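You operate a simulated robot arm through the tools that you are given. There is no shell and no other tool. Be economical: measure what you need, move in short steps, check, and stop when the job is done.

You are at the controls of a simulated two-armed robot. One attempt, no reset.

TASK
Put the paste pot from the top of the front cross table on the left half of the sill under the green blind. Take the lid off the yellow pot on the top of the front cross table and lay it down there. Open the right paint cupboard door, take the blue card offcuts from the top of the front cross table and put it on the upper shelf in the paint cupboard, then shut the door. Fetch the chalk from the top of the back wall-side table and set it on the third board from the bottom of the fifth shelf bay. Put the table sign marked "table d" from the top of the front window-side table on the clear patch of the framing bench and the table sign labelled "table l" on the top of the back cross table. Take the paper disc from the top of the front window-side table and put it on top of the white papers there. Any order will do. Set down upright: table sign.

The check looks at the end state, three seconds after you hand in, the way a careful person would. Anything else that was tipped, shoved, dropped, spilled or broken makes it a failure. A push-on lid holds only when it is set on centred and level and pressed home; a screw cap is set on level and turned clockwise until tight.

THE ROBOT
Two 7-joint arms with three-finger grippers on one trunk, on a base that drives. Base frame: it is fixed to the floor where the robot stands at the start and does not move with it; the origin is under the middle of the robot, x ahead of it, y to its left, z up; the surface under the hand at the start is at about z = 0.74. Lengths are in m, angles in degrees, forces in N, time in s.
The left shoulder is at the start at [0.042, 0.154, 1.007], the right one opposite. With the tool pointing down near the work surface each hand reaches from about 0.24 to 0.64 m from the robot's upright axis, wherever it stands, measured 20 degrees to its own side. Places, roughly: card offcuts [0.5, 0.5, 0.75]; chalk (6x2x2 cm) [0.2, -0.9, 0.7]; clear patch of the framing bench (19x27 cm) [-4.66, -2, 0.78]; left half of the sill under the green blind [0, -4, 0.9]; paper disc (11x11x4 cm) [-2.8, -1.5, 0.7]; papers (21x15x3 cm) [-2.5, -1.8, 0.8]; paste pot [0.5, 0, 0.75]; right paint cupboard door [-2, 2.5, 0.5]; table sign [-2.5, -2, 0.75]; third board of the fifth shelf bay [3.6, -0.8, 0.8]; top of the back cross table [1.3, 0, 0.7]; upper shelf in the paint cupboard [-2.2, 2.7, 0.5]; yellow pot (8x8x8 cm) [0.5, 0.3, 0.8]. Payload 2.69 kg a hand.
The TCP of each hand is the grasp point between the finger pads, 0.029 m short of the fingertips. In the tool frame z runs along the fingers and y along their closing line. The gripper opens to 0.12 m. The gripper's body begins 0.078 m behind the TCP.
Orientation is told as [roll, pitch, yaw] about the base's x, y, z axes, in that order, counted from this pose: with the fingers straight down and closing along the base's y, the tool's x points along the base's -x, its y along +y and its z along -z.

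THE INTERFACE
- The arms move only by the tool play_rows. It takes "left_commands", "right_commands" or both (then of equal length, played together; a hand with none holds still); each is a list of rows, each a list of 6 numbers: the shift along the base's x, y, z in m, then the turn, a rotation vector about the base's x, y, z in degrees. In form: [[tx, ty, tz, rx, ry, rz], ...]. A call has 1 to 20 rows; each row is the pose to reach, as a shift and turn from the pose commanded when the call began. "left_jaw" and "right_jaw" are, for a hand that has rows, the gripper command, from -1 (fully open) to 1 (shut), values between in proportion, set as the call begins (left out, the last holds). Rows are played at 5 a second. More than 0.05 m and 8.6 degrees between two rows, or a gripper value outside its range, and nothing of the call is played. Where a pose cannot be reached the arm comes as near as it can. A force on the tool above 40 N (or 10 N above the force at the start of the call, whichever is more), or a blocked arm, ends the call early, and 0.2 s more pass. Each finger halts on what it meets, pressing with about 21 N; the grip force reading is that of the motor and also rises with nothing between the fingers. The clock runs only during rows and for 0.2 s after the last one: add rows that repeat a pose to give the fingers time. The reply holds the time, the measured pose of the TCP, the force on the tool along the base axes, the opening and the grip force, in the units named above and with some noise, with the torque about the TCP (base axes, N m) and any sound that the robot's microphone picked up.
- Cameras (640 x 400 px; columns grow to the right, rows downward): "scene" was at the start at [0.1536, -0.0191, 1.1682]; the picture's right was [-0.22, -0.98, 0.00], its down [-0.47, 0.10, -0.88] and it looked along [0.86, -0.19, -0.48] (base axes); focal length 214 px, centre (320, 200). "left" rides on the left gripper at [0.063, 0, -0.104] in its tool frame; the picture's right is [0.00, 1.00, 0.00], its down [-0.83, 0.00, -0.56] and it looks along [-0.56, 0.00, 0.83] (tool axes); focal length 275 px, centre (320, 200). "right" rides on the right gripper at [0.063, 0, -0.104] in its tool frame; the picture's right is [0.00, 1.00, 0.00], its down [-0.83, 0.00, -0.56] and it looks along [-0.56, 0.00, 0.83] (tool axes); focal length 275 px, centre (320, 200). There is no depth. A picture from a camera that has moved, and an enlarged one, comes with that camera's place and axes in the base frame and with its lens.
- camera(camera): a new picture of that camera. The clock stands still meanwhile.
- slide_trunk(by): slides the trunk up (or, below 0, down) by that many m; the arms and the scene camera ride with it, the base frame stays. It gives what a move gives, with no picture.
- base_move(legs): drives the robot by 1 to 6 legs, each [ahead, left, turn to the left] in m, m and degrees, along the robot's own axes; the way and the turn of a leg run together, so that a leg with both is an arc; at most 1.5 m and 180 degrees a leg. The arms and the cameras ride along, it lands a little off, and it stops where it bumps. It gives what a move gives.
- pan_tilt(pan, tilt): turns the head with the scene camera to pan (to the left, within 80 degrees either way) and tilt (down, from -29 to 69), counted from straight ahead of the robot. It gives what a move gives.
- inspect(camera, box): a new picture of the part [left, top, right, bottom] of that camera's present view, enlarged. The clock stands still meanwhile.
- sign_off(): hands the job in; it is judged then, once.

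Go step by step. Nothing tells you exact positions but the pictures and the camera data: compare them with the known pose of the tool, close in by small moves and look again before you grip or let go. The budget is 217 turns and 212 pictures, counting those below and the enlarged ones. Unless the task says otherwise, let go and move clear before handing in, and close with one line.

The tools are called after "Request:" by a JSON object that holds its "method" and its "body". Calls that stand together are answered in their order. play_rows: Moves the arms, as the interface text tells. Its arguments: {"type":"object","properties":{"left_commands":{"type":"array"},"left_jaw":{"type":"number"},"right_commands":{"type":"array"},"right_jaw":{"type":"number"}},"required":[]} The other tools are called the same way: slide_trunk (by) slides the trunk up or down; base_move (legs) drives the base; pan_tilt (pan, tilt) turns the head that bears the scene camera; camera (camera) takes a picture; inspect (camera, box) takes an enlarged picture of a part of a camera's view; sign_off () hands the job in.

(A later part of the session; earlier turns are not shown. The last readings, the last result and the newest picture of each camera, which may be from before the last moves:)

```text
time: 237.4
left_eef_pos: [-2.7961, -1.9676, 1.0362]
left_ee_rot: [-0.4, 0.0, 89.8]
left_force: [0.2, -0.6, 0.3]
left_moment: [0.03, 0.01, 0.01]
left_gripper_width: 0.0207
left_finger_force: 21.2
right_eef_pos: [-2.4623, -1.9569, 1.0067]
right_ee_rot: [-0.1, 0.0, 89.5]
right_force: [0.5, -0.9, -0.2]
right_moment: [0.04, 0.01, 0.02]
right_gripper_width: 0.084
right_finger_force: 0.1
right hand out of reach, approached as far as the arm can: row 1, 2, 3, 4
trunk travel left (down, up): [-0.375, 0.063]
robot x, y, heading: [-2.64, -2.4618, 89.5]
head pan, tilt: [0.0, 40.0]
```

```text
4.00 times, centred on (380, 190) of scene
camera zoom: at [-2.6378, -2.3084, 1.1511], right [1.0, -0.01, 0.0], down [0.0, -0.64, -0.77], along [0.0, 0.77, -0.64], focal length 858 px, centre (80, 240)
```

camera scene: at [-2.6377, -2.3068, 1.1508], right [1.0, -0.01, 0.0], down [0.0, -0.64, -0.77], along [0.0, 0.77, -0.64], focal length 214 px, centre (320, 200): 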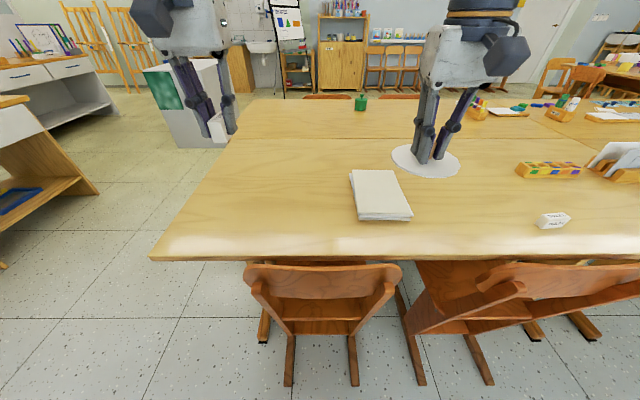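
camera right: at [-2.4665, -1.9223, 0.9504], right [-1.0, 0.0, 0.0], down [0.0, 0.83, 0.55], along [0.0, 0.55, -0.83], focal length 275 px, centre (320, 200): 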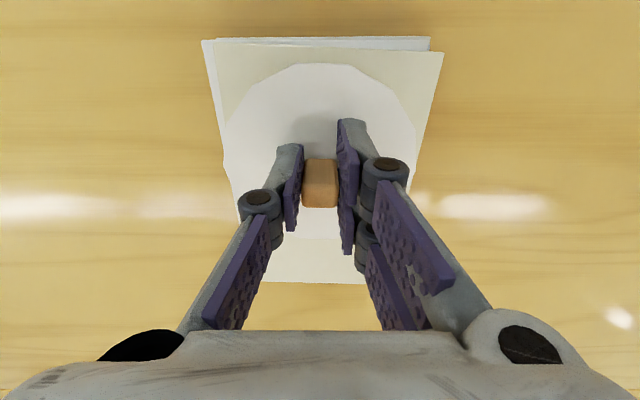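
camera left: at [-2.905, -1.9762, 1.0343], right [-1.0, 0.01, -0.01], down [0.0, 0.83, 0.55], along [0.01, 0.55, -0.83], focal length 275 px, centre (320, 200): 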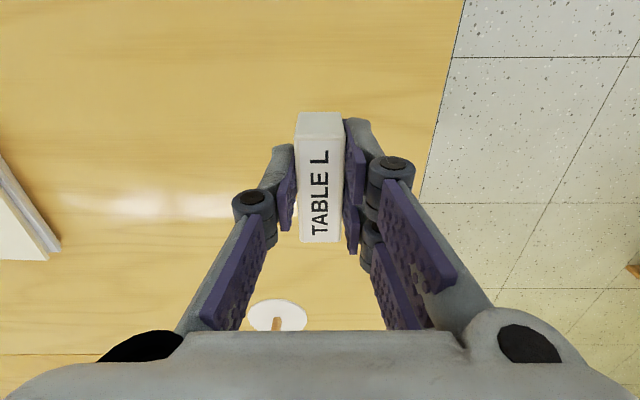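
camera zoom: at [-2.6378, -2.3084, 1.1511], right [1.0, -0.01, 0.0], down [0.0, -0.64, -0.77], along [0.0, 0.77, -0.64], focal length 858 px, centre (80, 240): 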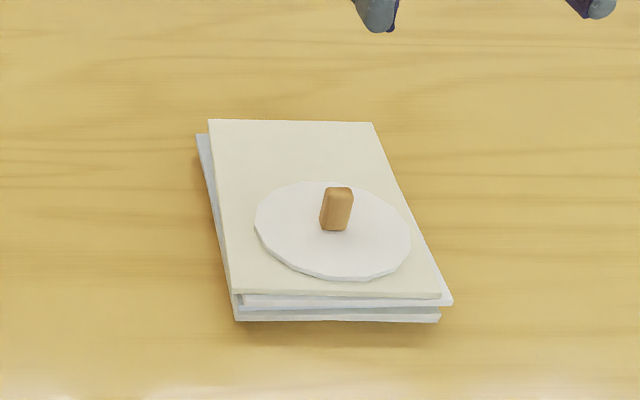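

The disc lies on the papers. Next I'll fetch the chalk, holding L in the left hand: back out, round the table end and along the inner side.

Request:
{"method": "base_move", "body": {"legs": [[-0.45, 0, 0], [0, 0, 90], [1.0, 0, 0], [0, 0, -90], [1.3, 0, 0], [1.12, 0, 0]]}}

Request:
{"method": "base_move", "body": {"legs": [[0, 0, -90], [0.9, 0.4, 0], [1.5, 0, 0], [0.8, 0, 0]]}}

Request:
{"method": "pan_tilt", "body": {"pan": -50, "tilt": 35}}

Request:
{"method": "camera", "body": {"camera": "scene"}}

```text
time: 263.9
left_eef_pos: [-3.8432, -0.0577, 1.033]
left_ee_rot: [-0.3, 0.1, 91.5]
left_force: [0.1, -0.1, 0.9]
left_moment: [0.0, 0.01, -0.03]
left_gripper_width: 0.0207
left_finger_force: 21.2
right_eef_pos: [-3.5115, -0.0366, 1.0055]
right_ee_rot: [-0.1, 0.1, 91.3]
right_force: [-0.2, 0.6, 0.1]
right_moment: [0.03, -0.01, -0.02]
right_gripper_width: 0.0839
right_finger_force: 0.0
trunk travel left (down, up): [-0.375, 0.063]
robot x, y, heading: [-3.6762, -0.5394, 91.2]
head pan, tilt: [0.0, 40.0]
```

```text
time: 283.8
left_eef_pos: [0.0117, 0.1829, 1.0353]
left_ee_rot: [-0.3, 0.1, 3.1]
left_force: [0.6, -0.2, -0.5]
left_moment: [0.01, -0.02, -0.01]
left_gripper_width: 0.0209
left_finger_force: 20.9
right_eef_pos: [0.043, -0.149, 1.0058]
right_ee_rot: [0.0, 0.1, 2.8]
right_force: [-0.5, -0.3, -0.1]
right_moment: [0.02, 0.03, -0.03]
right_gripper_width: 0.0839
right_finger_force: 0.0
trunk travel left (down, up): [-0.375, 0.063]
robot x, y, heading: [-0.4686, -0.003, 2.8]
head pan, tilt: [0.0, 40.0]
```

```text
time: 285.0
left_eef_pos: [0.0139, 0.1829, 1.0354]
left_ee_rot: [-0.3, 0.2, 3.1]
left_force: [0.0, 1.1, -0.1]
left_moment: [-0.02, -0.03, 0.01]
left_gripper_width: 0.021
left_finger_force: 20.6
right_eef_pos: [0.043, -0.1496, 1.0066]
right_ee_rot: [0.0, 0.0, 3.0]
right_force: [-0.6, 0.0, 0.6]
right_moment: [0.0, 0.0, 0.0]
right_gripper_width: 0.084
right_finger_force: 0.1
trunk travel left (down, up): [-0.375, 0.063]
robot x, y, heading: [-0.469, -0.0036, 2.8]
head pan, tilt: [-50.0, 35.0]
```

```text
129 pictures are left
camera scene: at [-0.343, -0.0627, 1.1584], right [-0.73, -0.68, 0.0], down [-0.39, 0.42, -0.82], along [0.56, -0.6, -0.57], focal length 214 px, centre (320, 200)
```

scene: 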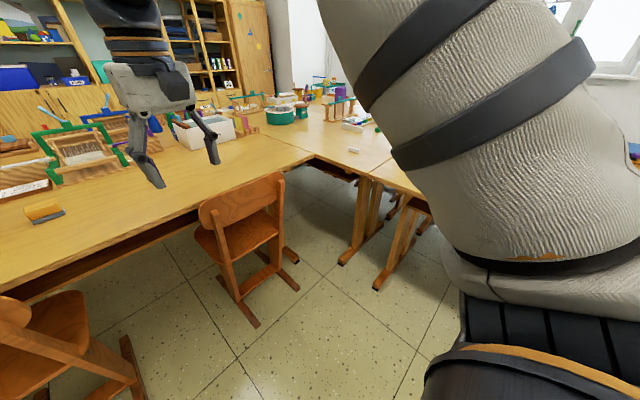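

Chalk is at about (0.24, -0.955), with a chair near x≥0.24 in the corner. I'll turn to -41° and approach diagonally.

Request:
{"method": "base_move", "body": {"legs": [[0, 0, -43.8], [0.54, -0.02, 0]]}}

Request:
{"method": "camera", "body": {"camera": "right"}}

Request:
{"method": "pan_tilt", "body": {"pan": -10, "tilt": 45}}

Request:
{"method": "camera", "body": {"camera": "scene"}}

```text
time: 290.2
left_eef_pos: [0.4056, -0.5732, 1.034]
left_ee_rot: [-0.3, 0.1, -40.6]
left_force: [-0.7, 0.6, -0.2]
left_moment: [0.01, -0.03, 0.01]
left_gripper_width: 0.021
left_finger_force: 21.1
right_eef_pos: [0.1971, -0.8338, 1.0061]
right_ee_rot: [-0.1, 0.0, -40.9]
right_force: [0.6, -0.3, 1.2]
right_moment: [0.02, 0.01, 0.01]
right_gripper_width: 0.0842
right_finger_force: 0.1
trunk travel left (down, up): [-0.375, 0.063]
robot x, y, heading: [-0.0688, -0.3745, -40.8]
head pan, tilt: [-50.0, 35.0]
```

```text
128 pictures are left
camera right: at [0.1497, -0.7931, 1.1098], right [0.65, 0.76, 0.0], down [0.63, -0.54, 0.55], along [0.42, -0.36, -0.83], focal length 275 px, centre (320, 200)
```

right: 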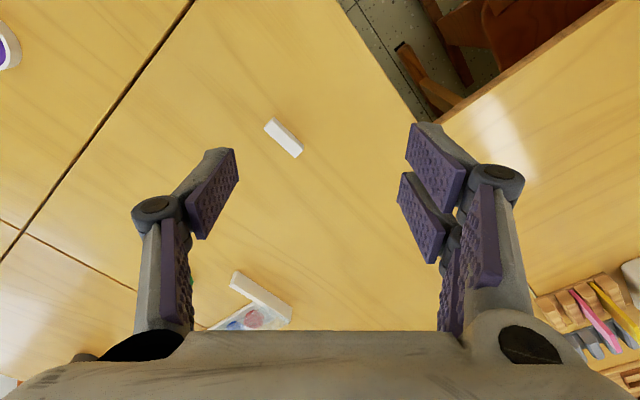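

```text
time: 291.2
left_eef_pos: [0.4042, -0.5723, 1.034]
left_ee_rot: [-0.3, 0.1, -40.6]
left_force: [0.0, -0.7, -0.6]
left_moment: [-0.03, 0.05, 0.01]
left_gripper_width: 0.021
left_finger_force: 21.2
right_eef_pos: [0.198, -0.8336, 1.006]
right_ee_rot: [-0.1, 0.2, -40.9]
right_force: [-0.8, 0.0, -0.2]
right_moment: [0.0, 0.01, 0.01]
right_gripper_width: 0.084
right_finger_force: 0.0
trunk travel left (down, up): [-0.375, 0.063]
robot x, y, heading: [-0.0664, -0.3764, -40.7]
head pan, tilt: [-10.0, 45.0]
```

```text
127 pictures are left
camera scene: at [0.031, -0.4782, 1.1436], right [-0.77, -0.63, 0.0], down [-0.45, 0.55, -0.71], along [0.45, -0.55, -0.71], focal length 214 px, centre (320, 200)
```

scene: 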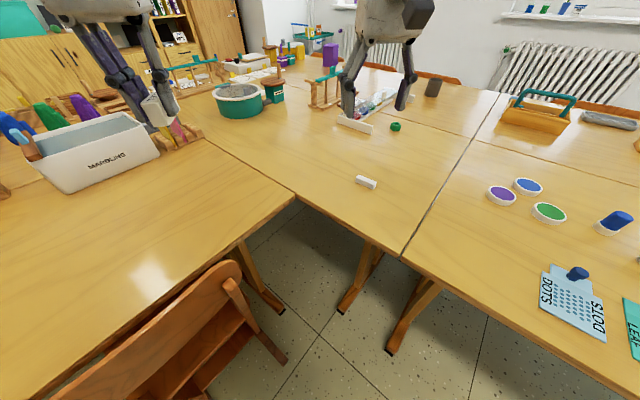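

The chalk lies along base x, centred about (0.222, -0.920), 6 cm long. I'll grip it by its ends so it can stay level when the hand later points into the shelf; move above it while yawing to -90°.

Request:
{"method": "play_rows", "body": {"right_commands": [[0.004, -0.012, -0.02, 0, 0, -7], [0.008, -0.024, -0.04, 0, 0, -14], [0.012, -0.036, -0.06, 0, 0, -21], [0.016, -0.048, -0.08, 0, 0, -28], [0.02, -0.06, -0.1, 0, 0, -35], [0.024, -0.074, -0.12, 0, 0, -42], [0.0245, -0.087, -0.14, 0, 0, -49], [0.0245, -0.087, -0.14, 0, 0, -49]]}}

Request:
{"method": "camera", "body": {"camera": "right"}}

```text
time: 293.0
left_eef_pos: [0.4056, -0.5726, 1.0345]
left_ee_rot: [-0.3, 0.1, -40.6]
left_force: [0.5, 1.1, 0.0]
left_moment: [0.0, 0.0, 0.0]
left_gripper_width: 0.0212
left_finger_force: 20.6
right_eef_pos: [0.2232, -0.9222, 0.8651]
right_ee_rot: [0.0, 0.1, -90.0]
right_force: [-0.4, 0.5, -0.4]
right_moment: [0.0, 0.01, -0.05]
right_gripper_width: 0.0839
right_finger_force: 0.0
trunk travel left (down, up): [-0.375, 0.063]
robot x, y, heading: [-0.0667, -0.3764, -40.5]
head pan, tilt: [-10.0, 45.0]
```

```text
126 pictures are left
camera right: at [0.2221, -0.8586, 0.9696], right [1.0, 0.01, 0.0], down [0.0, -0.83, 0.55], along [0.0, -0.55, -0.83], focal length 275 px, centre (320, 200)
```

right: 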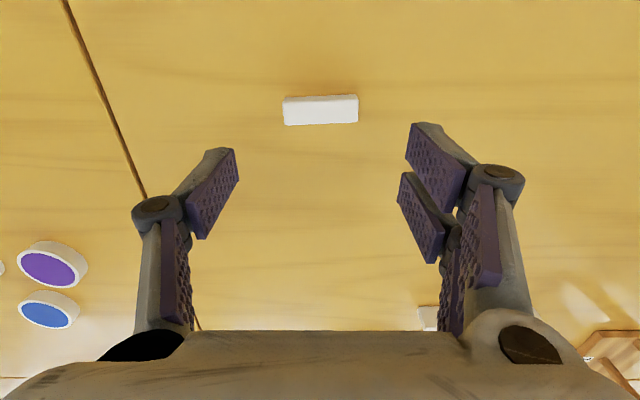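

Centred. Descend and check.

Request:
{"method": "play_rows", "body": {"right_commands": [[0, 0.003, -0.04, 0, 0, 0], [0, 0.003, -0.08, 0, 0, 0], [0, 0.003, -0.092, 0, 0, 0], [0, 0.003, -0.092, 0, 0, 0]]}}

Request:
{"method": "play_rows", "body": {"right_commands": [[0, 0, 0, 0, 0, 0], [0, 0, 0, 0, 0, 0], [0, 0, 0, 0, 0, 0]], "right_jaw": 1}}

Request:
{"method": "play_rows", "body": {"right_commands": [[0, 0, 0.02, 0, 0, 0], [0, 0, 0.05, 0, 0, 0], [0, 0, 0.08, 0, 0, 0]]}}

Request:
{"method": "camera", "body": {"camera": "right"}}

```text
time: 294.0
left_eef_pos: [0.405, -0.5721, 1.0346]
left_ee_rot: [-0.3, 0.1, -40.6]
left_force: [0.5, 0.2, 0.7]
left_moment: [0.04, 0.03, 0.0]
left_gripper_width: 0.0208
left_finger_force: 21.5
right_eef_pos: [0.2213, -0.9197, 0.7725]
right_ee_rot: [-0.1, 0.1, -90.0]
right_force: [-0.2, -0.3, -0.1]
right_moment: [0.0, 0.05, 0.01]
right_gripper_width: 0.0844
right_finger_force: 0.1
trunk travel left (down, up): [-0.375, 0.063]
robot x, y, heading: [-0.0696, -0.3757, -40.8]
head pan, tilt: [-10.0, 45.0]
```

```text
time: 294.8
left_eef_pos: [0.4055, -0.5721, 1.0352]
left_ee_rot: [-0.2, 0.3, -40.7]
left_force: [0.3, 0.6, -0.2]
left_moment: [-0.01, 0.01, -0.03]
left_gripper_width: 0.0211
left_finger_force: 21.5
right_eef_pos: [0.2215, -0.9181, 0.7725]
right_ee_rot: [0.0, 0.2, -89.9]
right_force: [0.1, 0.4, 0.5]
right_moment: [-0.03, -0.03, -0.01]
right_gripper_width: 0.0573
right_finger_force: 20.8
trunk travel left (down, up): [-0.375, 0.063]
robot x, y, heading: [-0.0718, -0.374, -40.9]
head pan, tilt: [-10.0, 45.0]
```

```text
time: 295.6
left_eef_pos: [0.4043, -0.5723, 1.0347]
left_ee_rot: [-0.3, 0.1, -40.5]
left_force: [0.5, -1.4, 0.4]
left_moment: [-0.01, 0.03, 0.0]
left_gripper_width: 0.0209
left_finger_force: 20.8
right_eef_pos: [0.221, -0.9194, 0.8544]
right_ee_rot: [-0.1, 0.0, -89.9]
right_force: [-0.4, 0.4, -0.6]
right_moment: [0.0, -0.04, 0.01]
right_gripper_width: 0.0573
right_finger_force: 21.0
trunk travel left (down, up): [-0.375, 0.063]
robot x, y, heading: [-0.0679, -0.3751, -40.7]
head pan, tilt: [-10.0, 45.0]
```

```text
125 pictures are left
camera right: at [0.2208, -0.8554, 0.959], right [1.0, 0.01, 0.0], down [0.01, -0.83, 0.55], along [0.0, -0.55, -0.83], focal length 275 px, centre (320, 200)
```

right: 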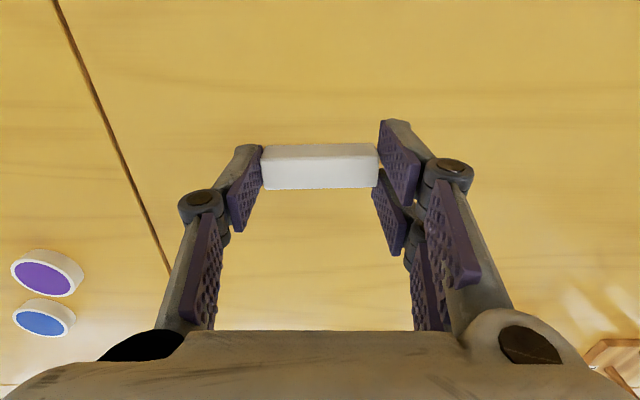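

Chalk is held by its ends. I'll raise and straighten the arm, then back out and drive round to the corridor.

Request:
{"method": "play_rows", "body": {"right_commands": [[-0.003, 0.012, 0.03, 0, 0, 7], [-0.006, 0.024, 0.06, 0, 0, 14], [-0.01, 0.036, 0.09, 0, 0, 21], [-0.014, 0.048, 0.12, 0, 0, 28], [-0.018, 0.06, 0.14, 0, 0, 35], [-0.02, 0.074, 0.15, 0, 0, 42], [-0.022, 0.086, 0.15, 0, 0, 49]]}}

Request:
{"method": "base_move", "body": {"legs": [[-0.52, 0, 0], [0, 0, -139.2], [1.5, 0, 0], [0.75, 0, 0], [0.9, 0.5, 0], [0, 0, 90]]}}

Request:
{"method": "base_move", "body": {"legs": [[1.2, 0, 0], [1.2, 0, 0], [0, 0, 90], [1.5, 0, 0]]}}

```text
time: 297.2
left_eef_pos: [0.4033, -0.5735, 1.0335]
left_ee_rot: [-0.4, 0.2, -40.7]
left_force: [0.6, -0.6, -0.3]
left_moment: [-0.01, -0.04, 0.04]
left_gripper_width: 0.0211
left_finger_force: 20.8
right_eef_pos: [0.1993, -0.8329, 1.0036]
right_ee_rot: [-0.1, 0.2, -40.7]
right_force: [-0.1, 0.7, -0.3]
right_moment: [-0.03, 0.0, -0.01]
right_gripper_width: 0.0573
right_finger_force: 20.6
trunk travel left (down, up): [-0.375, 0.063]
robot x, y, heading: [-0.0705, -0.3777, -40.6]
head pan, tilt: [-10.0, 45.0]
```

```text
time: 325.4
left_eef_pos: [-3.4441, -1.0088, 1.0334]
left_ee_rot: [-0.3, 0.1, -90.4]
left_force: [-0.5, -1.0, 0.3]
left_moment: [0.02, 0.0, -0.01]
left_gripper_width: 0.0209
left_finger_force: 20.5
right_eef_pos: [-3.7736, -1.0217, 1.0045]
right_ee_rot: [-0.1, 0.1, -90.5]
right_force: [-0.5, -0.6, -0.2]
right_moment: [0.04, -0.02, 0.01]
right_gripper_width: 0.0569
right_finger_force: 21.2
trunk travel left (down, up): [-0.375, 0.063]
robot x, y, heading: [-3.6014, -0.519, -90.5]
head pan, tilt: [-10.0, 45.0]
```

```text
time: 348.0
left_eef_pos: [-1.6463, -2.8721, 1.0348]
left_ee_rot: [-0.3, 0.1, -2.8]
left_force: [0.2, 0.3, -0.6]
left_moment: [0.02, 0.01, 0.02]
left_gripper_width: 0.0212
left_finger_force: 20.8
right_eef_pos: [-1.646, -3.2021, 1.0037]
right_ee_rot: [0.0, 0.1, -2.9]
right_force: [0.1, -0.2, -1.0]
right_moment: [-0.01, 0.02, -0.03]
right_gripper_width: 0.0568
right_finger_force: 21.0
trunk travel left (down, up): [-0.375, 0.063]
robot x, y, heading: [-2.1435, -3.0086, -2.9]
head pan, tilt: [-10.0, 45.0]
```

Request:
{"method": "base_move", "body": {"legs": [[0, 0.05, 3], [1.5, 0, 0], [1.5, 0, 0], [0.8, 0, 0]]}}

Request:
{"method": "pan_tilt", "body": {"pan": 15, "tilt": 20}}

Request:
{"method": "camera", "body": {"camera": "scene"}}

Request:
{"method": "pan_tilt", "body": {"pan": 50, "tilt": 20}}

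Request:
{"method": "camera", "body": {"camera": "scene"}}

```text
time: 367.0
left_eef_pos: [2.1468, -2.7884, 1.0359]
left_ee_rot: [-0.2, 0.1, 0.8]
left_force: [-0.2, -0.3, -1.0]
left_moment: [0.01, 0.01, 0.01]
left_gripper_width: 0.021
left_finger_force: 21.1
right_eef_pos: [2.1652, -3.1185, 1.0041]
right_ee_rot: [0.0, 0.1, 0.6]
right_force: [0.0, 0.1, 0.3]
right_moment: [-0.01, 0.03, -0.01]
right_gripper_width: 0.0572
right_finger_force: 20.6
trunk travel left (down, up): [-0.375, 0.063]
robot x, y, heading: [1.6591, -2.9541, 0.5]
head pan, tilt: [-10.0, 45.0]
```

```text
time: 367.9
left_eef_pos: [2.1471, -2.7898, 1.0342]
left_ee_rot: [-0.3, 0.1, 0.8]
left_force: [-0.7, -0.3, -0.6]
left_moment: [0.0, -0.03, -0.01]
left_gripper_width: 0.0211
left_finger_force: 20.8
right_eef_pos: [2.1656, -3.1186, 1.004]
right_ee_rot: [-0.1, 0.1, 0.5]
right_force: [-0.7, -0.6, -1.0]
right_moment: [0.0, 0.0, -0.06]
right_gripper_width: 0.0571
right_finger_force: 21.0
trunk travel left (down, up): [-0.375, 0.063]
robot x, y, heading: [1.6577, -2.9495, 0.6]
head pan, tilt: [15.0, 20.0]
```

```text
124 pictures are left
camera scene: at [1.814, -2.9275, 1.1822], right [0.27, -0.96, 0.0], down [-0.33, -0.09, -0.94], along [0.9, 0.25, -0.34], focal length 214 px, centre (320, 200)
```

scene: 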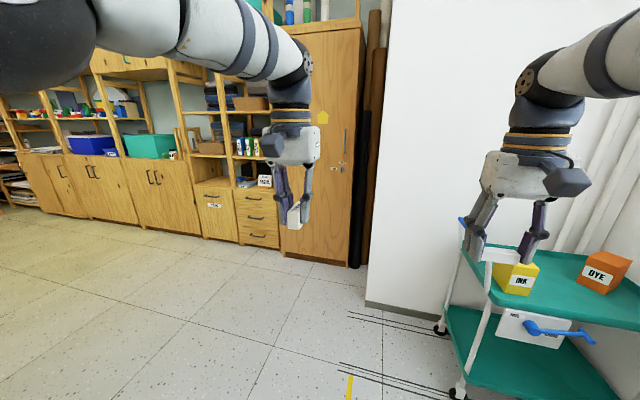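

```text
time: 368.9
left_eef_pos: [2.1471, -2.7904, 1.0346]
left_ee_rot: [-0.3, 0.1, 0.8]
left_force: [0.5, 0.1, -0.4]
left_moment: [-0.04, 0.05, -0.01]
left_gripper_width: 0.0211
left_finger_force: 21.1
right_eef_pos: [2.165, -3.1186, 1.0046]
right_ee_rot: [-0.1, 0.2, 0.6]
right_force: [-0.4, -0.2, -0.4]
right_moment: [0.06, 0.03, 0.02]
right_gripper_width: 0.0571
right_finger_force: 20.3
trunk travel left (down, up): [-0.375, 0.063]
robot x, y, heading: [1.6607, -2.9512, 0.7]
head pan, tilt: [50.0, 20.0]
```

```text
123 pictures are left
camera scene: at [1.7834, -2.8806, 1.1823], right [0.77, -0.63, 0.0], down [-0.22, -0.26, -0.94], along [0.6, 0.73, -0.34], focal length 214 px, centre (320, 200)
```

scene: 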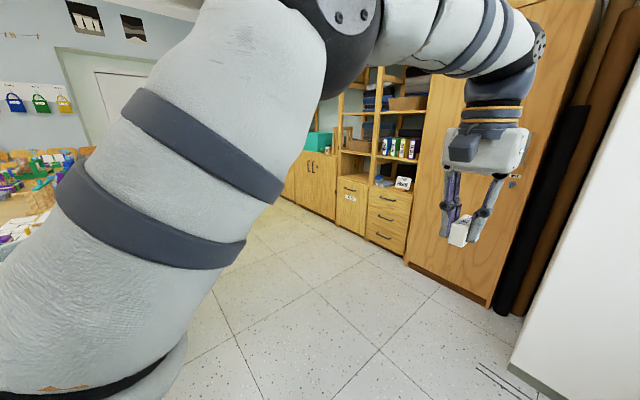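

A trolley stands ahead-right, so I'll angle left away from it and look at the shelves and the back table.

Request:
{"method": "base_move", "body": {"legs": [[0.4, 0.55, 0], [0.3, 0.3, 0]]}}

Request:
{"method": "pan_tilt", "body": {"pan": 75, "tilt": 25}}

Request:
{"method": "camera", "body": {"camera": "scene"}}

Request:
{"method": "pan_tilt", "body": {"pan": 30, "tilt": 10}}

Request:
{"method": "camera", "body": {"camera": "scene"}}

```text
time: 376.2
left_eef_pos: [2.839, -1.9137, 1.0355]
left_ee_rot: [-0.4, 0.1, 1.3]
left_force: [-0.5, 0.2, -0.4]
left_moment: [-0.02, 0.04, -0.02]
left_gripper_width: 0.0211
left_finger_force: 21.6
right_eef_pos: [2.861, -2.2437, 1.0036]
right_ee_rot: [-0.2, 0.1, 1.1]
right_force: [0.5, -0.9, -0.1]
right_moment: [-0.04, 0.03, 0.04]
right_gripper_width: 0.0571
right_finger_force: 21.0
trunk travel left (down, up): [-0.375, 0.063]
robot x, y, heading: [2.3518, -2.0853, 1.1]
head pan, tilt: [50.0, 20.0]
```

```text
time: 377.1
left_eef_pos: [2.8391, -1.9128, 1.0342]
left_ee_rot: [-0.3, 0.1, 1.3]
left_force: [1.2, 0.1, -0.9]
left_moment: [0.0, 0.0, 0.01]
left_gripper_width: 0.0208
left_finger_force: 21.0
right_eef_pos: [2.8597, -2.2421, 1.0041]
right_ee_rot: [-0.1, 0.0, 1.1]
right_force: [0.9, 0.0, -0.9]
right_moment: [-0.04, 0.01, 0.02]
right_gripper_width: 0.0572
right_finger_force: 21.0
trunk travel left (down, up): [-0.375, 0.063]
robot x, y, heading: [2.3558, -2.083, 1.1]
head pan, tilt: [75.0, 25.0]
```

```text
122 pictures are left
camera scene: at [2.4401, -1.992, 1.1742], right [0.97, -0.24, 0.0], down [-0.1, -0.41, -0.91], along [0.22, 0.88, -0.42], focal length 214 px, centre (320, 200)
```

scene: 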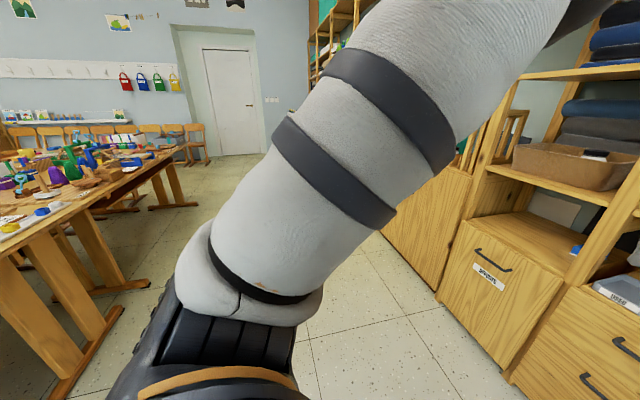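

```text
time: 378.2
left_eef_pos: [2.8399, -1.9136, 1.0339]
left_ee_rot: [-0.3, 0.2, 1.4]
left_force: [-0.2, 0.0, -0.6]
left_moment: [-0.04, -0.03, -0.02]
left_gripper_width: 0.0212
left_finger_force: 21.1
right_eef_pos: [2.8599, -2.2437, 1.0048]
right_ee_rot: [0.0, 0.1, 1.1]
right_force: [-0.3, 0.2, -0.4]
right_moment: [0.01, -0.06, -0.02]
right_gripper_width: 0.0574
right_finger_force: 21.3
trunk travel left (down, up): [-0.375, 0.063]
robot x, y, heading: [2.3566, -2.0834, 1.2]
head pan, tilt: [30.0, 10.0]
```

```text
121 pictures are left
camera scene: at [2.4975, -2.0331, 1.1985], right [0.52, -0.85, 0.0], down [-0.15, -0.09, -0.98], along [0.84, 0.51, -0.17], focal length 214 px, centre (320, 200)
```

scene: 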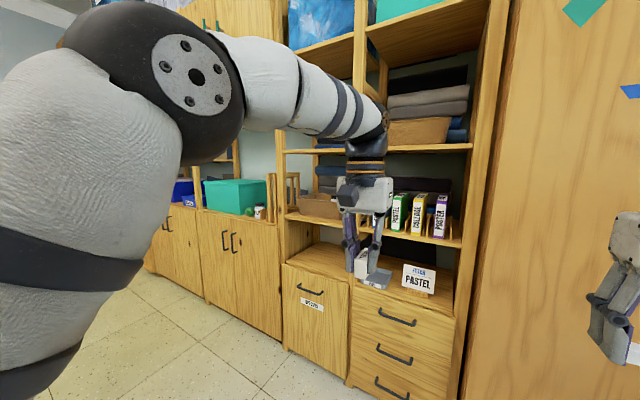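

I'll slide left along the shelves to about y = -0.8 to see the fifth bay straight on.

Request:
{"method": "base_move", "body": {"legs": [[0.08, 0.2, -1], [0, 1.0, 0]]}}

Request:
{"method": "pan_tilt", "body": {"pan": 0, "tilt": 15}}

Request:
{"method": "camera", "body": {"camera": "scene"}}

Request:
{"method": "pan_tilt", "body": {"pan": 50, "tilt": 5}}

Request:
{"method": "camera", "body": {"camera": "scene"}}

Request:
{"method": "pan_tilt", "body": {"pan": -45, "tilt": 15}}

Request:
{"method": "camera", "body": {"camera": "scene"}}

```text
time: 388.0
left_eef_pos: [2.9193, -0.7151, 1.0342]
left_ee_rot: [-0.3, 0.2, 0.2]
left_force: [0.1, 1.7, -0.9]
left_moment: [0.01, 0.0, 0.01]
left_gripper_width: 0.021
left_finger_force: 21.1
right_eef_pos: [2.9356, -1.0466, 1.0051]
right_ee_rot: [0.0, 0.0, 0.0]
right_force: [-0.7, 0.3, -0.5]
right_moment: [0.01, 0.01, 0.03]
right_gripper_width: 0.0571
right_finger_force: 21.0
trunk travel left (down, up): [-0.375, 0.063]
robot x, y, heading: [2.4327, -0.8755, 0.2]
head pan, tilt: [30.0, 10.0]
```

```text
time: 389.0
left_eef_pos: [2.9193, -0.7162, 1.0358]
left_ee_rot: [-0.3, 0.1, 0.2]
left_force: [0.0, -0.2, 0.1]
left_moment: [-0.03, 0.0, 0.03]
left_gripper_width: 0.021
left_finger_force: 20.8
right_eef_pos: [2.9349, -1.0457, 1.0034]
right_ee_rot: [0.1, 0.1, 0.0]
right_force: [0.8, 0.1, 0.8]
right_moment: [0.0, -0.03, -0.03]
right_gripper_width: 0.0572
right_finger_force: 20.9
trunk travel left (down, up): [-0.375, 0.063]
robot x, y, heading: [2.4318, -0.8796, 0.0]
head pan, tilt: [0.0, 15.0]
```

```text
120 pictures are left
camera scene: at [2.5889, -0.8755, 1.1904], right [0.0, -1.0, 0.0], down [-0.26, 0.0, -0.97], along [0.97, 0.0, -0.26], focal length 214 px, centre (320, 200)
```

scene: 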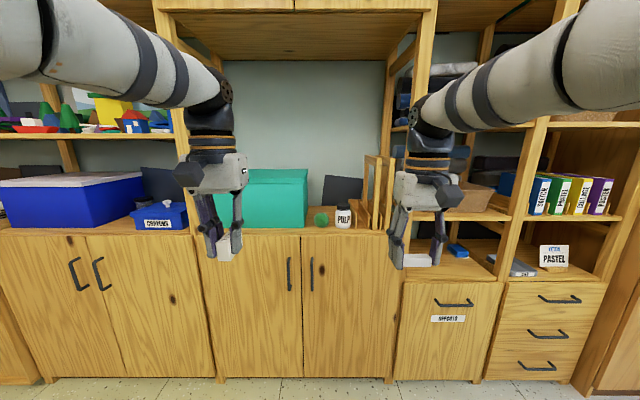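

```text
time: 390.1
left_eef_pos: [2.9193, -0.7182, 1.0343]
left_ee_rot: [-0.3, 0.2, 0.1]
left_force: [-0.3, -0.8, 0.4]
left_moment: [0.0, 0.05, -0.02]
left_gripper_width: 0.0213
left_finger_force: 20.5
right_eef_pos: [2.9352, -1.0472, 1.0038]
right_ee_rot: [0.0, 0.1, 0.0]
right_force: [-0.5, 0.2, -0.6]
right_moment: [0.0, 0.02, 0.03]
right_gripper_width: 0.057
right_finger_force: 21.5
trunk travel left (down, up): [-0.375, 0.063]
robot x, y, heading: [2.4279, -0.8792, 0.1]
head pan, tilt: [50.0, 5.0]
```

```text
119 pictures are left
camera scene: at [2.5545, -0.8053, 1.2066], right [0.77, -0.64, 0.0], down [-0.06, -0.07, -1.0], along [0.64, 0.76, -0.09], focal length 214 px, centre (320, 200)
```

scene: 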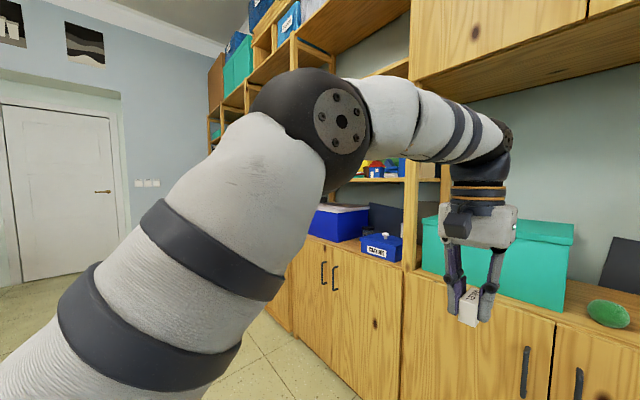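

```text
time: 391.9
left_eef_pos: [2.9199, -0.7167, 1.0357]
left_ee_rot: [-0.4, 0.0, 0.2]
left_force: [0.2, -0.5, -0.1]
left_moment: [0.0, -0.01, 0.01]
left_gripper_width: 0.0209
left_finger_force: 21.1
right_eef_pos: [2.9354, -1.0462, 1.004]
right_ee_rot: [0.0, 0.1, 0.1]
right_force: [0.5, 0.7, -1.3]
right_moment: [0.0, 0.0, 0.01]
right_gripper_width: 0.057
right_finger_force: 21.5
trunk travel left (down, up): [-0.375, 0.063]
robot x, y, heading: [2.4311, -0.8762, 0.3]
head pan, tilt: [-45.0, 15.0]
```

```text
118 pictures are left
camera scene: at [2.5617, -0.9416, 1.1904], right [-0.71, -0.71, 0.0], down [-0.18, 0.18, -0.97], along [0.68, -0.68, -0.26], focal length 214 px, centre (320, 200)
```

scene: 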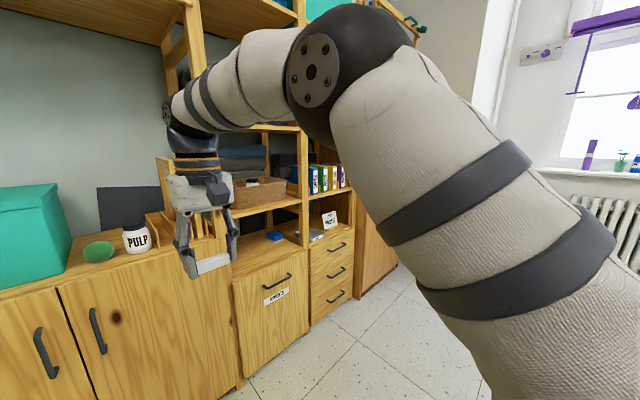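

This bay (centre y≈-0.8, teal box, PULP jar) is the fifth, and its counter at z≈0.8 is the third board, with free space at the front near y≈-1.05. First I'll place L: turn to see the back cross table.

Request:
{"method": "base_move", "body": {"legs": [[0.15, 0.1, 0], [0, 0, 150]]}}

Request:
{"method": "pan_tilt", "body": {"pan": 0, "tilt": 30}}

Request:
{"method": "camera", "body": {"camera": "scene"}}

Request:
{"method": "pan_tilt", "body": {"pan": -35, "tilt": 30}}

Request:
{"method": "camera", "body": {"camera": "scene"}}

```text
time: 399.6
left_eef_pos: [2.0726, -0.6875, 1.036]
left_ee_rot: [-0.4, 0.1, 152.2]
left_force: [0.2, 0.5, -0.8]
left_moment: [-0.03, 0.02, -0.02]
left_gripper_width: 0.0213
left_finger_force: 20.5
right_eef_pos: [2.2135, -0.3885, 1.0039]
right_ee_rot: [0.0, 0.1, 152.0]
right_force: [0.3, -0.1, -0.5]
right_moment: [-0.02, 0.02, 0.02]
right_gripper_width: 0.0568
right_finger_force: 21.0
trunk travel left (down, up): [-0.375, 0.063]
robot x, y, heading: [2.5822, -0.7764, 152.0]
head pan, tilt: [-45.0, 15.0]
```

```text
time: 400.8
left_eef_pos: [2.0719, -0.6866, 1.0352]
left_ee_rot: [-0.2, 0.1, 152.3]
left_force: [0.1, -0.2, -0.2]
left_moment: [0.02, 0.03, -0.02]
left_gripper_width: 0.0209
left_finger_force: 21.1
right_eef_pos: [2.213, -0.3879, 1.0035]
right_ee_rot: [0.0, 0.1, 152.0]
right_force: [0.1, 0.4, 0.0]
right_moment: [0.02, 0.02, -0.02]
right_gripper_width: 0.0571
right_finger_force: 20.7
trunk travel left (down, up): [-0.375, 0.063]
robot x, y, heading: [2.5759, -0.7748, 151.9]
head pan, tilt: [0.0, 30.0]
```

```text
117 pictures are left
camera scene: at [2.4436, -0.7023, 1.1662], right [0.47, 0.88, 0.0], down [0.44, -0.23, -0.87], along [-0.77, 0.41, -0.5], focal length 214 px, centre (320, 200)
```

scene: 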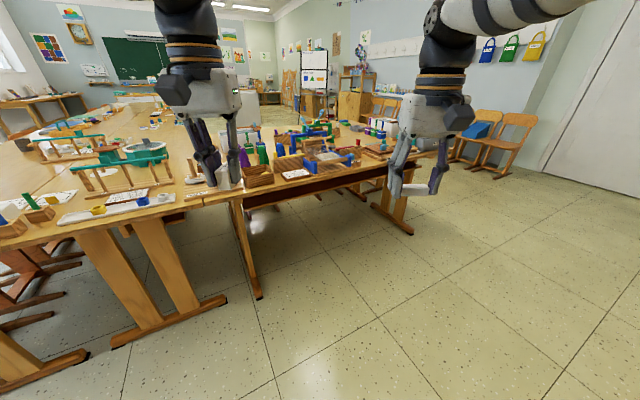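

```text
time: 401.8
left_eef_pos: [2.0729, -0.6874, 1.0357]
left_ee_rot: [-0.3, 0.1, 152.3]
left_force: [-0.4, 0.6, -0.6]
left_moment: [0.04, 0.0, -0.01]
left_gripper_width: 0.021
left_finger_force: 21.0
right_eef_pos: [2.2125, -0.3892, 1.003]
right_ee_rot: [0.0, 0.1, 151.9]
right_force: [0.5, 0.3, 0.0]
right_moment: [-0.01, 0.02, 0.01]
right_gripper_width: 0.057
right_finger_force: 20.8
trunk travel left (down, up): [-0.375, 0.063]
robot x, y, heading: [2.5816, -0.7791, 152.3]
head pan, tilt: [-35.0, 30.0]
```

```text
116 pictures are left
camera scene: at [2.4822, -0.6642, 1.1662], right [0.89, 0.46, 0.0], down [0.23, -0.44, -0.87], along [-0.4, 0.77, -0.5], focal length 214 px, centre (320, 200)
```

scene: 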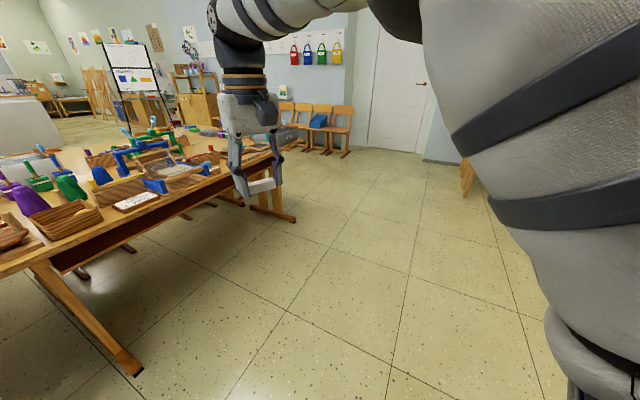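

The back cross table's far edge is at x≈1.6, crowded with looms. I'll face it squarely around y = 0.1 to find a free spot.

Request:
{"method": "base_move", "body": {"legs": [[0, 0, 28], [0.2, -0.9, 0]]}}

Request:
{"method": "pan_tilt", "body": {"pan": 0, "tilt": 30}}

Request:
{"method": "camera", "body": {"camera": "scene"}}

```text
time: 410.4
left_eef_pos: [1.9055, -0.0268, 1.0347]
left_ee_rot: [-0.3, 0.1, 179.0]
left_force: [0.2, 0.7, -1.2]
left_moment: [-0.01, 0.01, -0.02]
left_gripper_width: 0.0209
left_finger_force: 21.1
right_eef_pos: [1.8978, 0.3033, 1.0043]
right_ee_rot: [0.1, 0.1, 178.8]
right_force: [0.7, 0.2, -0.2]
right_moment: [0.0, 0.02, 0.01]
right_gripper_width: 0.0568
right_finger_force: 20.9
trunk travel left (down, up): [-0.375, 0.063]
robot x, y, heading: [2.3999, 0.1242, 178.9]
head pan, tilt: [-35.0, 30.0]
```

```text
time: 411.4
left_eef_pos: [1.907, -0.0269, 1.0356]
left_ee_rot: [-0.4, 0.1, 179.0]
left_force: [0.2, 0.0, -0.8]
left_moment: [-0.04, 0.02, -0.02]
left_gripper_width: 0.0208
left_finger_force: 21.6
right_eef_pos: [1.8972, 0.3028, 1.0038]
right_ee_rot: [0.1, 0.1, 178.9]
right_force: [-0.5, 1.3, -0.3]
right_moment: [-0.01, -0.02, -0.02]
right_gripper_width: 0.0569
right_finger_force: 21.1
trunk travel left (down, up): [-0.375, 0.063]
robot x, y, heading: [2.3956, 0.1234, 178.7]
head pan, tilt: [0.0, 30.0]
```

```text
115 pictures are left
camera scene: at [2.2447, 0.1271, 1.1662], right [0.02, 1.0, 0.0], down [0.5, -0.01, -0.87], along [-0.87, 0.02, -0.5], focal length 214 px, centre (320, 200)
```

scene: 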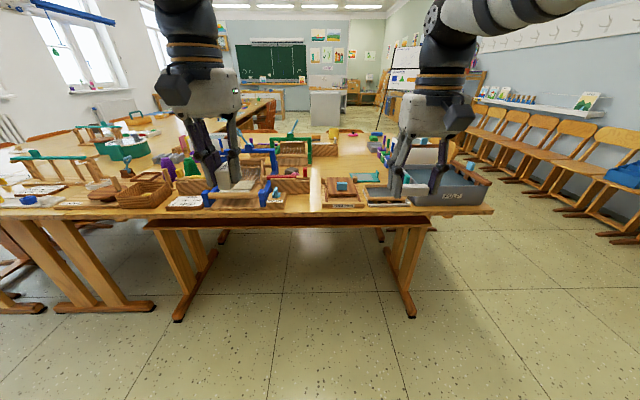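

Request:
{"method": "inspect", "body": {"camera": "scene", "box": [130, 110, 330, 235]}}

Request:
{"method": "inspect", "body": {"camera": "scene", "box": [300, 110, 500, 235]}}

```text
3.20 times, centred on (230, 172) of scene
camera zoom: at [2.2447, 0.1271, 1.1662], right [0.02, 1.0, 0.0], down [0.5, -0.01, -0.87], along [-0.87, 0.02, -0.5], focal length 686 px, centre (608, 288)
```

zoom: 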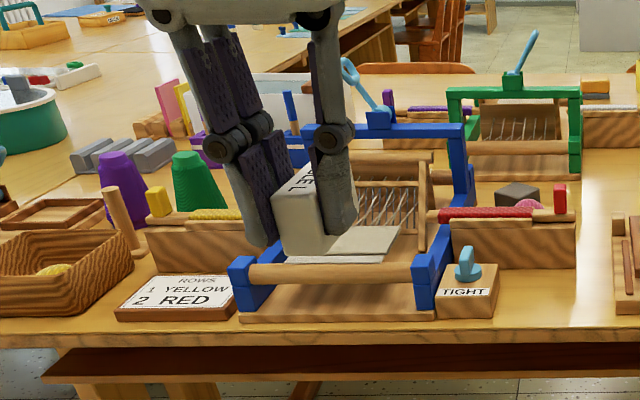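

```text
3.20 times, centred on (400, 172) of scene
camera zoom: at [2.2447, 0.1271, 1.1662], right [0.02, 1.0, 0.0], down [0.5, -0.01, -0.87], along [-0.87, 0.02, -0.5], focal length 686 px, centre (64, 288)
```

zoom: 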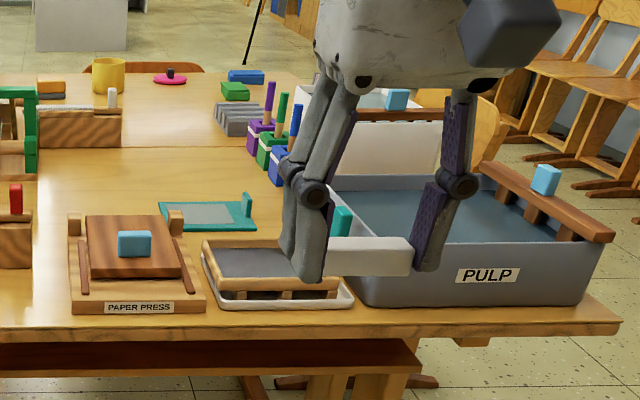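

A free patch lies at the edge between the TIGHT block and the paper press, around (1.515, 0.08). I'll drive up so the left hand lines up with it.

Request:
{"method": "base_move", "body": {"legs": [[0.36, -0.15, 1]]}}

Request:
{"method": "pan_tilt", "body": {"pan": 5, "tilt": 50}}

Request:
{"method": "camera", "body": {"camera": "scene"}}

Request:
{"method": "camera", "body": {"camera": "left"}}

```text
time: 413.8
left_eef_pos: [1.554, 0.1195, 1.0348]
left_ee_rot: [-0.4, 0.0, 180.1]
left_force: [-1.3, 0.4, -0.9]
left_moment: [-0.01, -0.02, 0.0]
left_gripper_width: 0.021
left_finger_force: 20.8
right_eef_pos: [1.5402, 0.4502, 1.0036]
right_ee_rot: [0.0, 0.2, 179.8]
right_force: [-0.3, 0.4, -0.3]
right_moment: [0.0, -0.03, -0.01]
right_gripper_width: 0.0569
right_finger_force: 21.2
trunk travel left (down, up): [-0.375, 0.063]
robot x, y, heading: [2.0456, 0.2747, 179.7]
head pan, tilt: [0.0, 30.0]
```

```text
time: 414.6
left_eef_pos: [1.5548, 0.1185, 1.0353]
left_ee_rot: [-0.3, 0.1, 180.1]
left_force: [-0.1, 0.7, -0.6]
left_moment: [0.05, 0.01, 0.02]
left_gripper_width: 0.0211
left_finger_force: 21.1
right_eef_pos: [1.5408, 0.4501, 1.0052]
right_ee_rot: [0.0, 0.1, 179.9]
right_force: [0.0, -0.5, -0.3]
right_moment: [0.01, 0.02, 0.03]
right_gripper_width: 0.057
right_finger_force: 21.4
trunk travel left (down, up): [-0.375, 0.063]
robot x, y, heading: [2.0423, 0.2789, 179.9]
head pan, tilt: [5.0, 50.0]
```

```text
112 pictures are left
camera scene: at [1.9039, 0.272, 1.1367], right [-0.08, 1.0, 0.0], down [0.76, 0.06, -0.64], along [-0.64, -0.05, -0.77], focal length 214 px, centre (320, 200)
```

scene: 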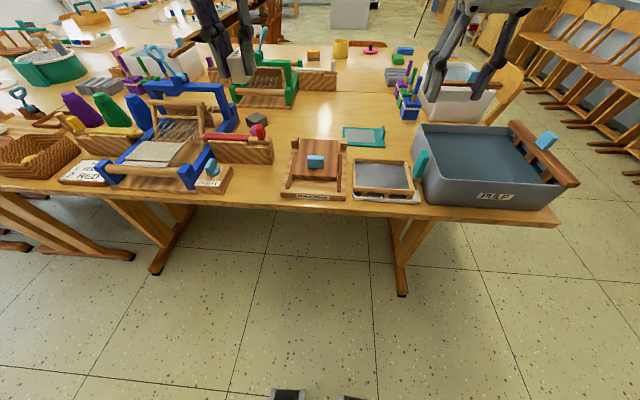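

```text
111 pictures are left
camera left: at [1.6183, 0.118, 1.1394], right [-0.01, -1.0, -0.01], down [-0.83, 0.0, 0.56], along [-0.56, 0.01, -0.83], focal length 275 px, centre (320, 200)
```

left: 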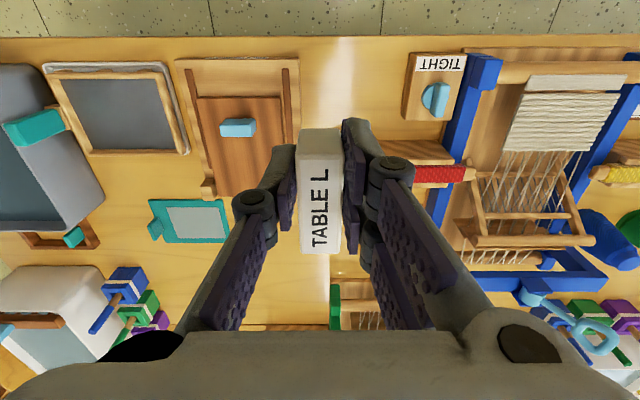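

The free patch spans y 0.00–0.145 at the edge. I'll place L at (1.52, 0.075): move over and descend to just above the table.

Request:
{"method": "play_rows", "body": {"left_commands": [[-0.018, -0.022, -0.02, 0, 0, 0], [-0.035, -0.045, -0.04, 0, 0, 0], [-0.035, -0.045, -0.085, 0, 0, 0], [-0.035, -0.045, -0.13, 0, 0, 0], [-0.035, -0.045, -0.175, 0, 0, 0], [-0.035, -0.045, -0.205, 0, 0, 0], [-0.035, -0.045, -0.235, 0, 0, 0], [-0.035, -0.045, -0.235, 0, 0, 0]]}}

Request:
{"method": "camera", "body": {"camera": "left"}}

Request:
{"method": "inspect", "body": {"camera": "scene", "box": [200, 110, 360, 210]}}

```text
time: 416.4
left_eef_pos: [1.5199, 0.0751, 0.7986]
left_ee_rot: [-0.5, 0.0, 180.0]
left_force: [-0.1, -0.3, -0.8]
left_moment: [0.02, 0.03, -0.02]
left_gripper_width: 0.0208
left_finger_force: 20.9
right_eef_pos: [1.5393, 0.4499, 1.0042]
right_ee_rot: [0.0, 0.0, 179.8]
right_force: [-0.3, -0.8, -0.3]
right_moment: [0.0, -0.01, 0.03]
right_gripper_width: 0.0571
right_finger_force: 21.2
trunk travel left (down, up): [-0.375, 0.063]
robot x, y, heading: [2.043, 0.2778, 180.1]
head pan, tilt: [5.0, 50.0]
```

```text
110 pictures are left
camera left: at [1.584, 0.0733, 0.9031], right [-0.01, -1.0, -0.01], down [-0.83, 0.0, 0.56], along [-0.56, 0.01, -0.83], focal length 275 px, centre (320, 200)
```

left: 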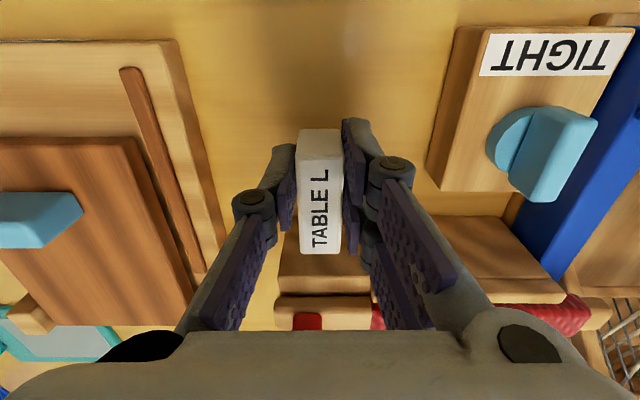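

```text
4.00 times, centred on (280, 160) of scene
camera zoom: at [1.9041, 0.272, 1.1367], right [-0.08, 1.0, 0.0], down [0.76, 0.07, -0.64], along [-0.64, -0.05, -0.77], focal length 858 px, centre (480, 360)
```

zoom: 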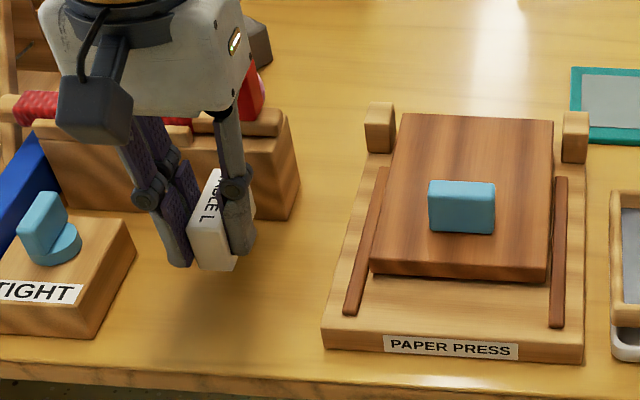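

L is well clear of its neighbours. I'll shift slightly toward the edge and lower to contact.

Request:
{"method": "play_rows", "body": {"left_commands": [[0.01, 0, -0.006, 0, 0, 0], [0.01, 0, -0.012, 0, 0, 0], [0.01, 0, -0.016, 0, 0, 0], [0.01, 0, -0.02, 0, 0, 0], [0.01, 0, -0.023, 0, 0, 0]]}}

```text
time: 417.6
left_eef_pos: [1.5284, 0.0747, 0.778]
left_ee_rot: [-0.2, 0.0, 179.9]
left_force: [0.3, 0.3, 0.3]
left_moment: [0.01, 0.01, -0.02]
left_gripper_width: 0.021
left_finger_force: 21.6
right_eef_pos: [1.5396, 0.4497, 1.0036]
right_ee_rot: [0.1, 0.1, 179.9]
right_force: [0.7, 1.1, -1.0]
right_moment: [-0.01, 0.0, 0.01]
right_gripper_width: 0.0566
right_finger_force: 20.9
trunk travel left (down, up): [-0.375, 0.063]
robot x, y, heading: [2.0458, 0.277, 179.9]
head pan, tilt: [5.0, 50.0]
```

Request:
{"method": "play_rows", "body": {"left_commands": [[0, 0, -0.002, 0, 0, 0], [0, 0, -0.004, 0, 0, 0], [0, 0, -0.004, 0, 0, 0]]}}

Request:
{"method": "inspect", "body": {"camera": "scene", "box": [220, 130, 300, 190]}}

```text
time: 418.4
left_eef_pos: [1.5289, 0.0744, 0.7756]
left_ee_rot: [-0.3, -0.2, 180.0]
left_force: [0.4, 0.4, 21.0]
left_moment: [-0.04, 0.05, 0.02]
left_gripper_width: 0.021
left_finger_force: 21.0
right_eef_pos: [1.5408, 0.4502, 1.0052]
right_ee_rot: [0.0, 0.1, 179.8]
right_force: [-0.6, 0.6, -0.8]
right_moment: [-0.03, 0.03, 0.01]
right_gripper_width: 0.0564
right_finger_force: 21.0
trunk travel left (down, up): [-0.375, 0.063]
robot x, y, heading: [2.0431, 0.2772, 180.1]
head pan, tilt: [5.0, 50.0]
```

```text
6.67 times, centred on (260, 160) of scene
camera zoom: at [1.9054, 0.2725, 1.137], right [-0.08, 1.0, 0.0], down [0.76, 0.06, -0.64], along [-0.64, -0.05, -0.77], focal length 1430 px, centre (720, 467)
```

zoom: 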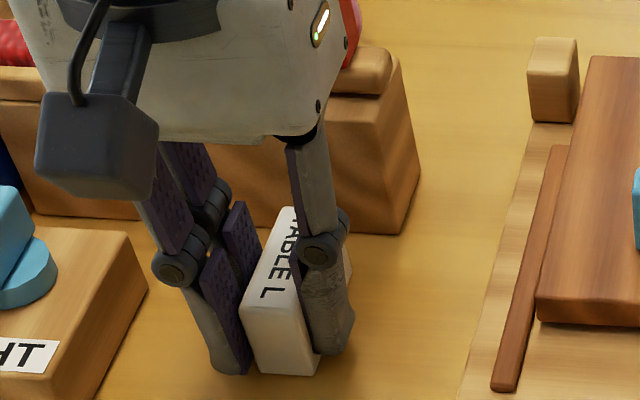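

Contact. Release with a small opening (about 5 cm), rise and check.

Request:
{"method": "play_rows", "body": {"left_commands": [[0, 0, 0.001, 0, 0, 0], [0, 0, 0.001, 0, 0, 0], [0, 0, 0.001, 0, 0, 0]], "left_jaw": 0.2}}

Request:
{"method": "play_rows", "body": {"left_commands": [[0, 0, 0.04, 0, 0, 0], [0, 0, 0.085, 0, 0, 0], [0, 0, 0.13, 0, 0, 0], [0, 0, 0.175, 0, 0, 0], [0, 0, 0.22, 0, 0, 0], [0.01, -0.03, 0.25, 0, 0, 0]]}}

Request:
{"method": "inspect", "body": {"camera": "scene", "box": [200, 110, 360, 210]}}

```text
time: 419.2
left_eef_pos: [1.529, 0.0743, 0.7727]
left_ee_rot: [-0.3, 0.1, 180.0]
left_force: [-0.2, -0.6, -0.2]
left_moment: [0.0, -0.01, 0.01]
left_gripper_width: 0.048
left_finger_force: 0.0
right_eef_pos: [1.5409, 0.4488, 1.0038]
right_ee_rot: [0.0, 0.1, 179.9]
right_force: [-0.8, 0.1, -0.3]
right_moment: [-0.01, -0.02, 0.02]
right_gripper_width: 0.0569
right_finger_force: 21.0
trunk travel left (down, up): [-0.375, 0.063]
robot x, y, heading: [2.044, 0.2781, 179.8]
head pan, tilt: [5.0, 50.0]
```

```text
time: 420.6
left_eef_pos: [1.5402, 0.0424, 1.0248]
left_ee_rot: [-0.4, 0.0, 179.9]
left_force: [0.4, -0.6, -0.6]
left_moment: [-0.01, 0.02, 0.0]
left_gripper_width: 0.0479
left_finger_force: 0.1
right_eef_pos: [1.5407, 0.4494, 1.0059]
right_ee_rot: [0.0, 0.0, 179.8]
right_force: [-0.2, 0.4, -0.6]
right_moment: [0.02, -0.01, -0.01]
right_gripper_width: 0.0568
right_finger_force: 21.6
trunk travel left (down, up): [-0.375, 0.063]
robot x, y, heading: [2.041, 0.2775, 180.0]
head pan, tilt: [5.0, 50.0]
```

```text
4.00 times, centred on (280, 160) of scene
camera zoom: at [1.9044, 0.2713, 1.1368], right [-0.09, 1.0, 0.0], down [0.76, 0.07, -0.64], along [-0.64, -0.05, -0.77], focal length 858 px, centre (480, 360)
```

zoom: 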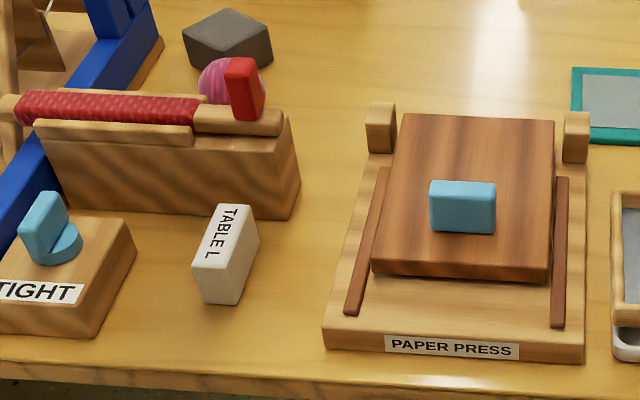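

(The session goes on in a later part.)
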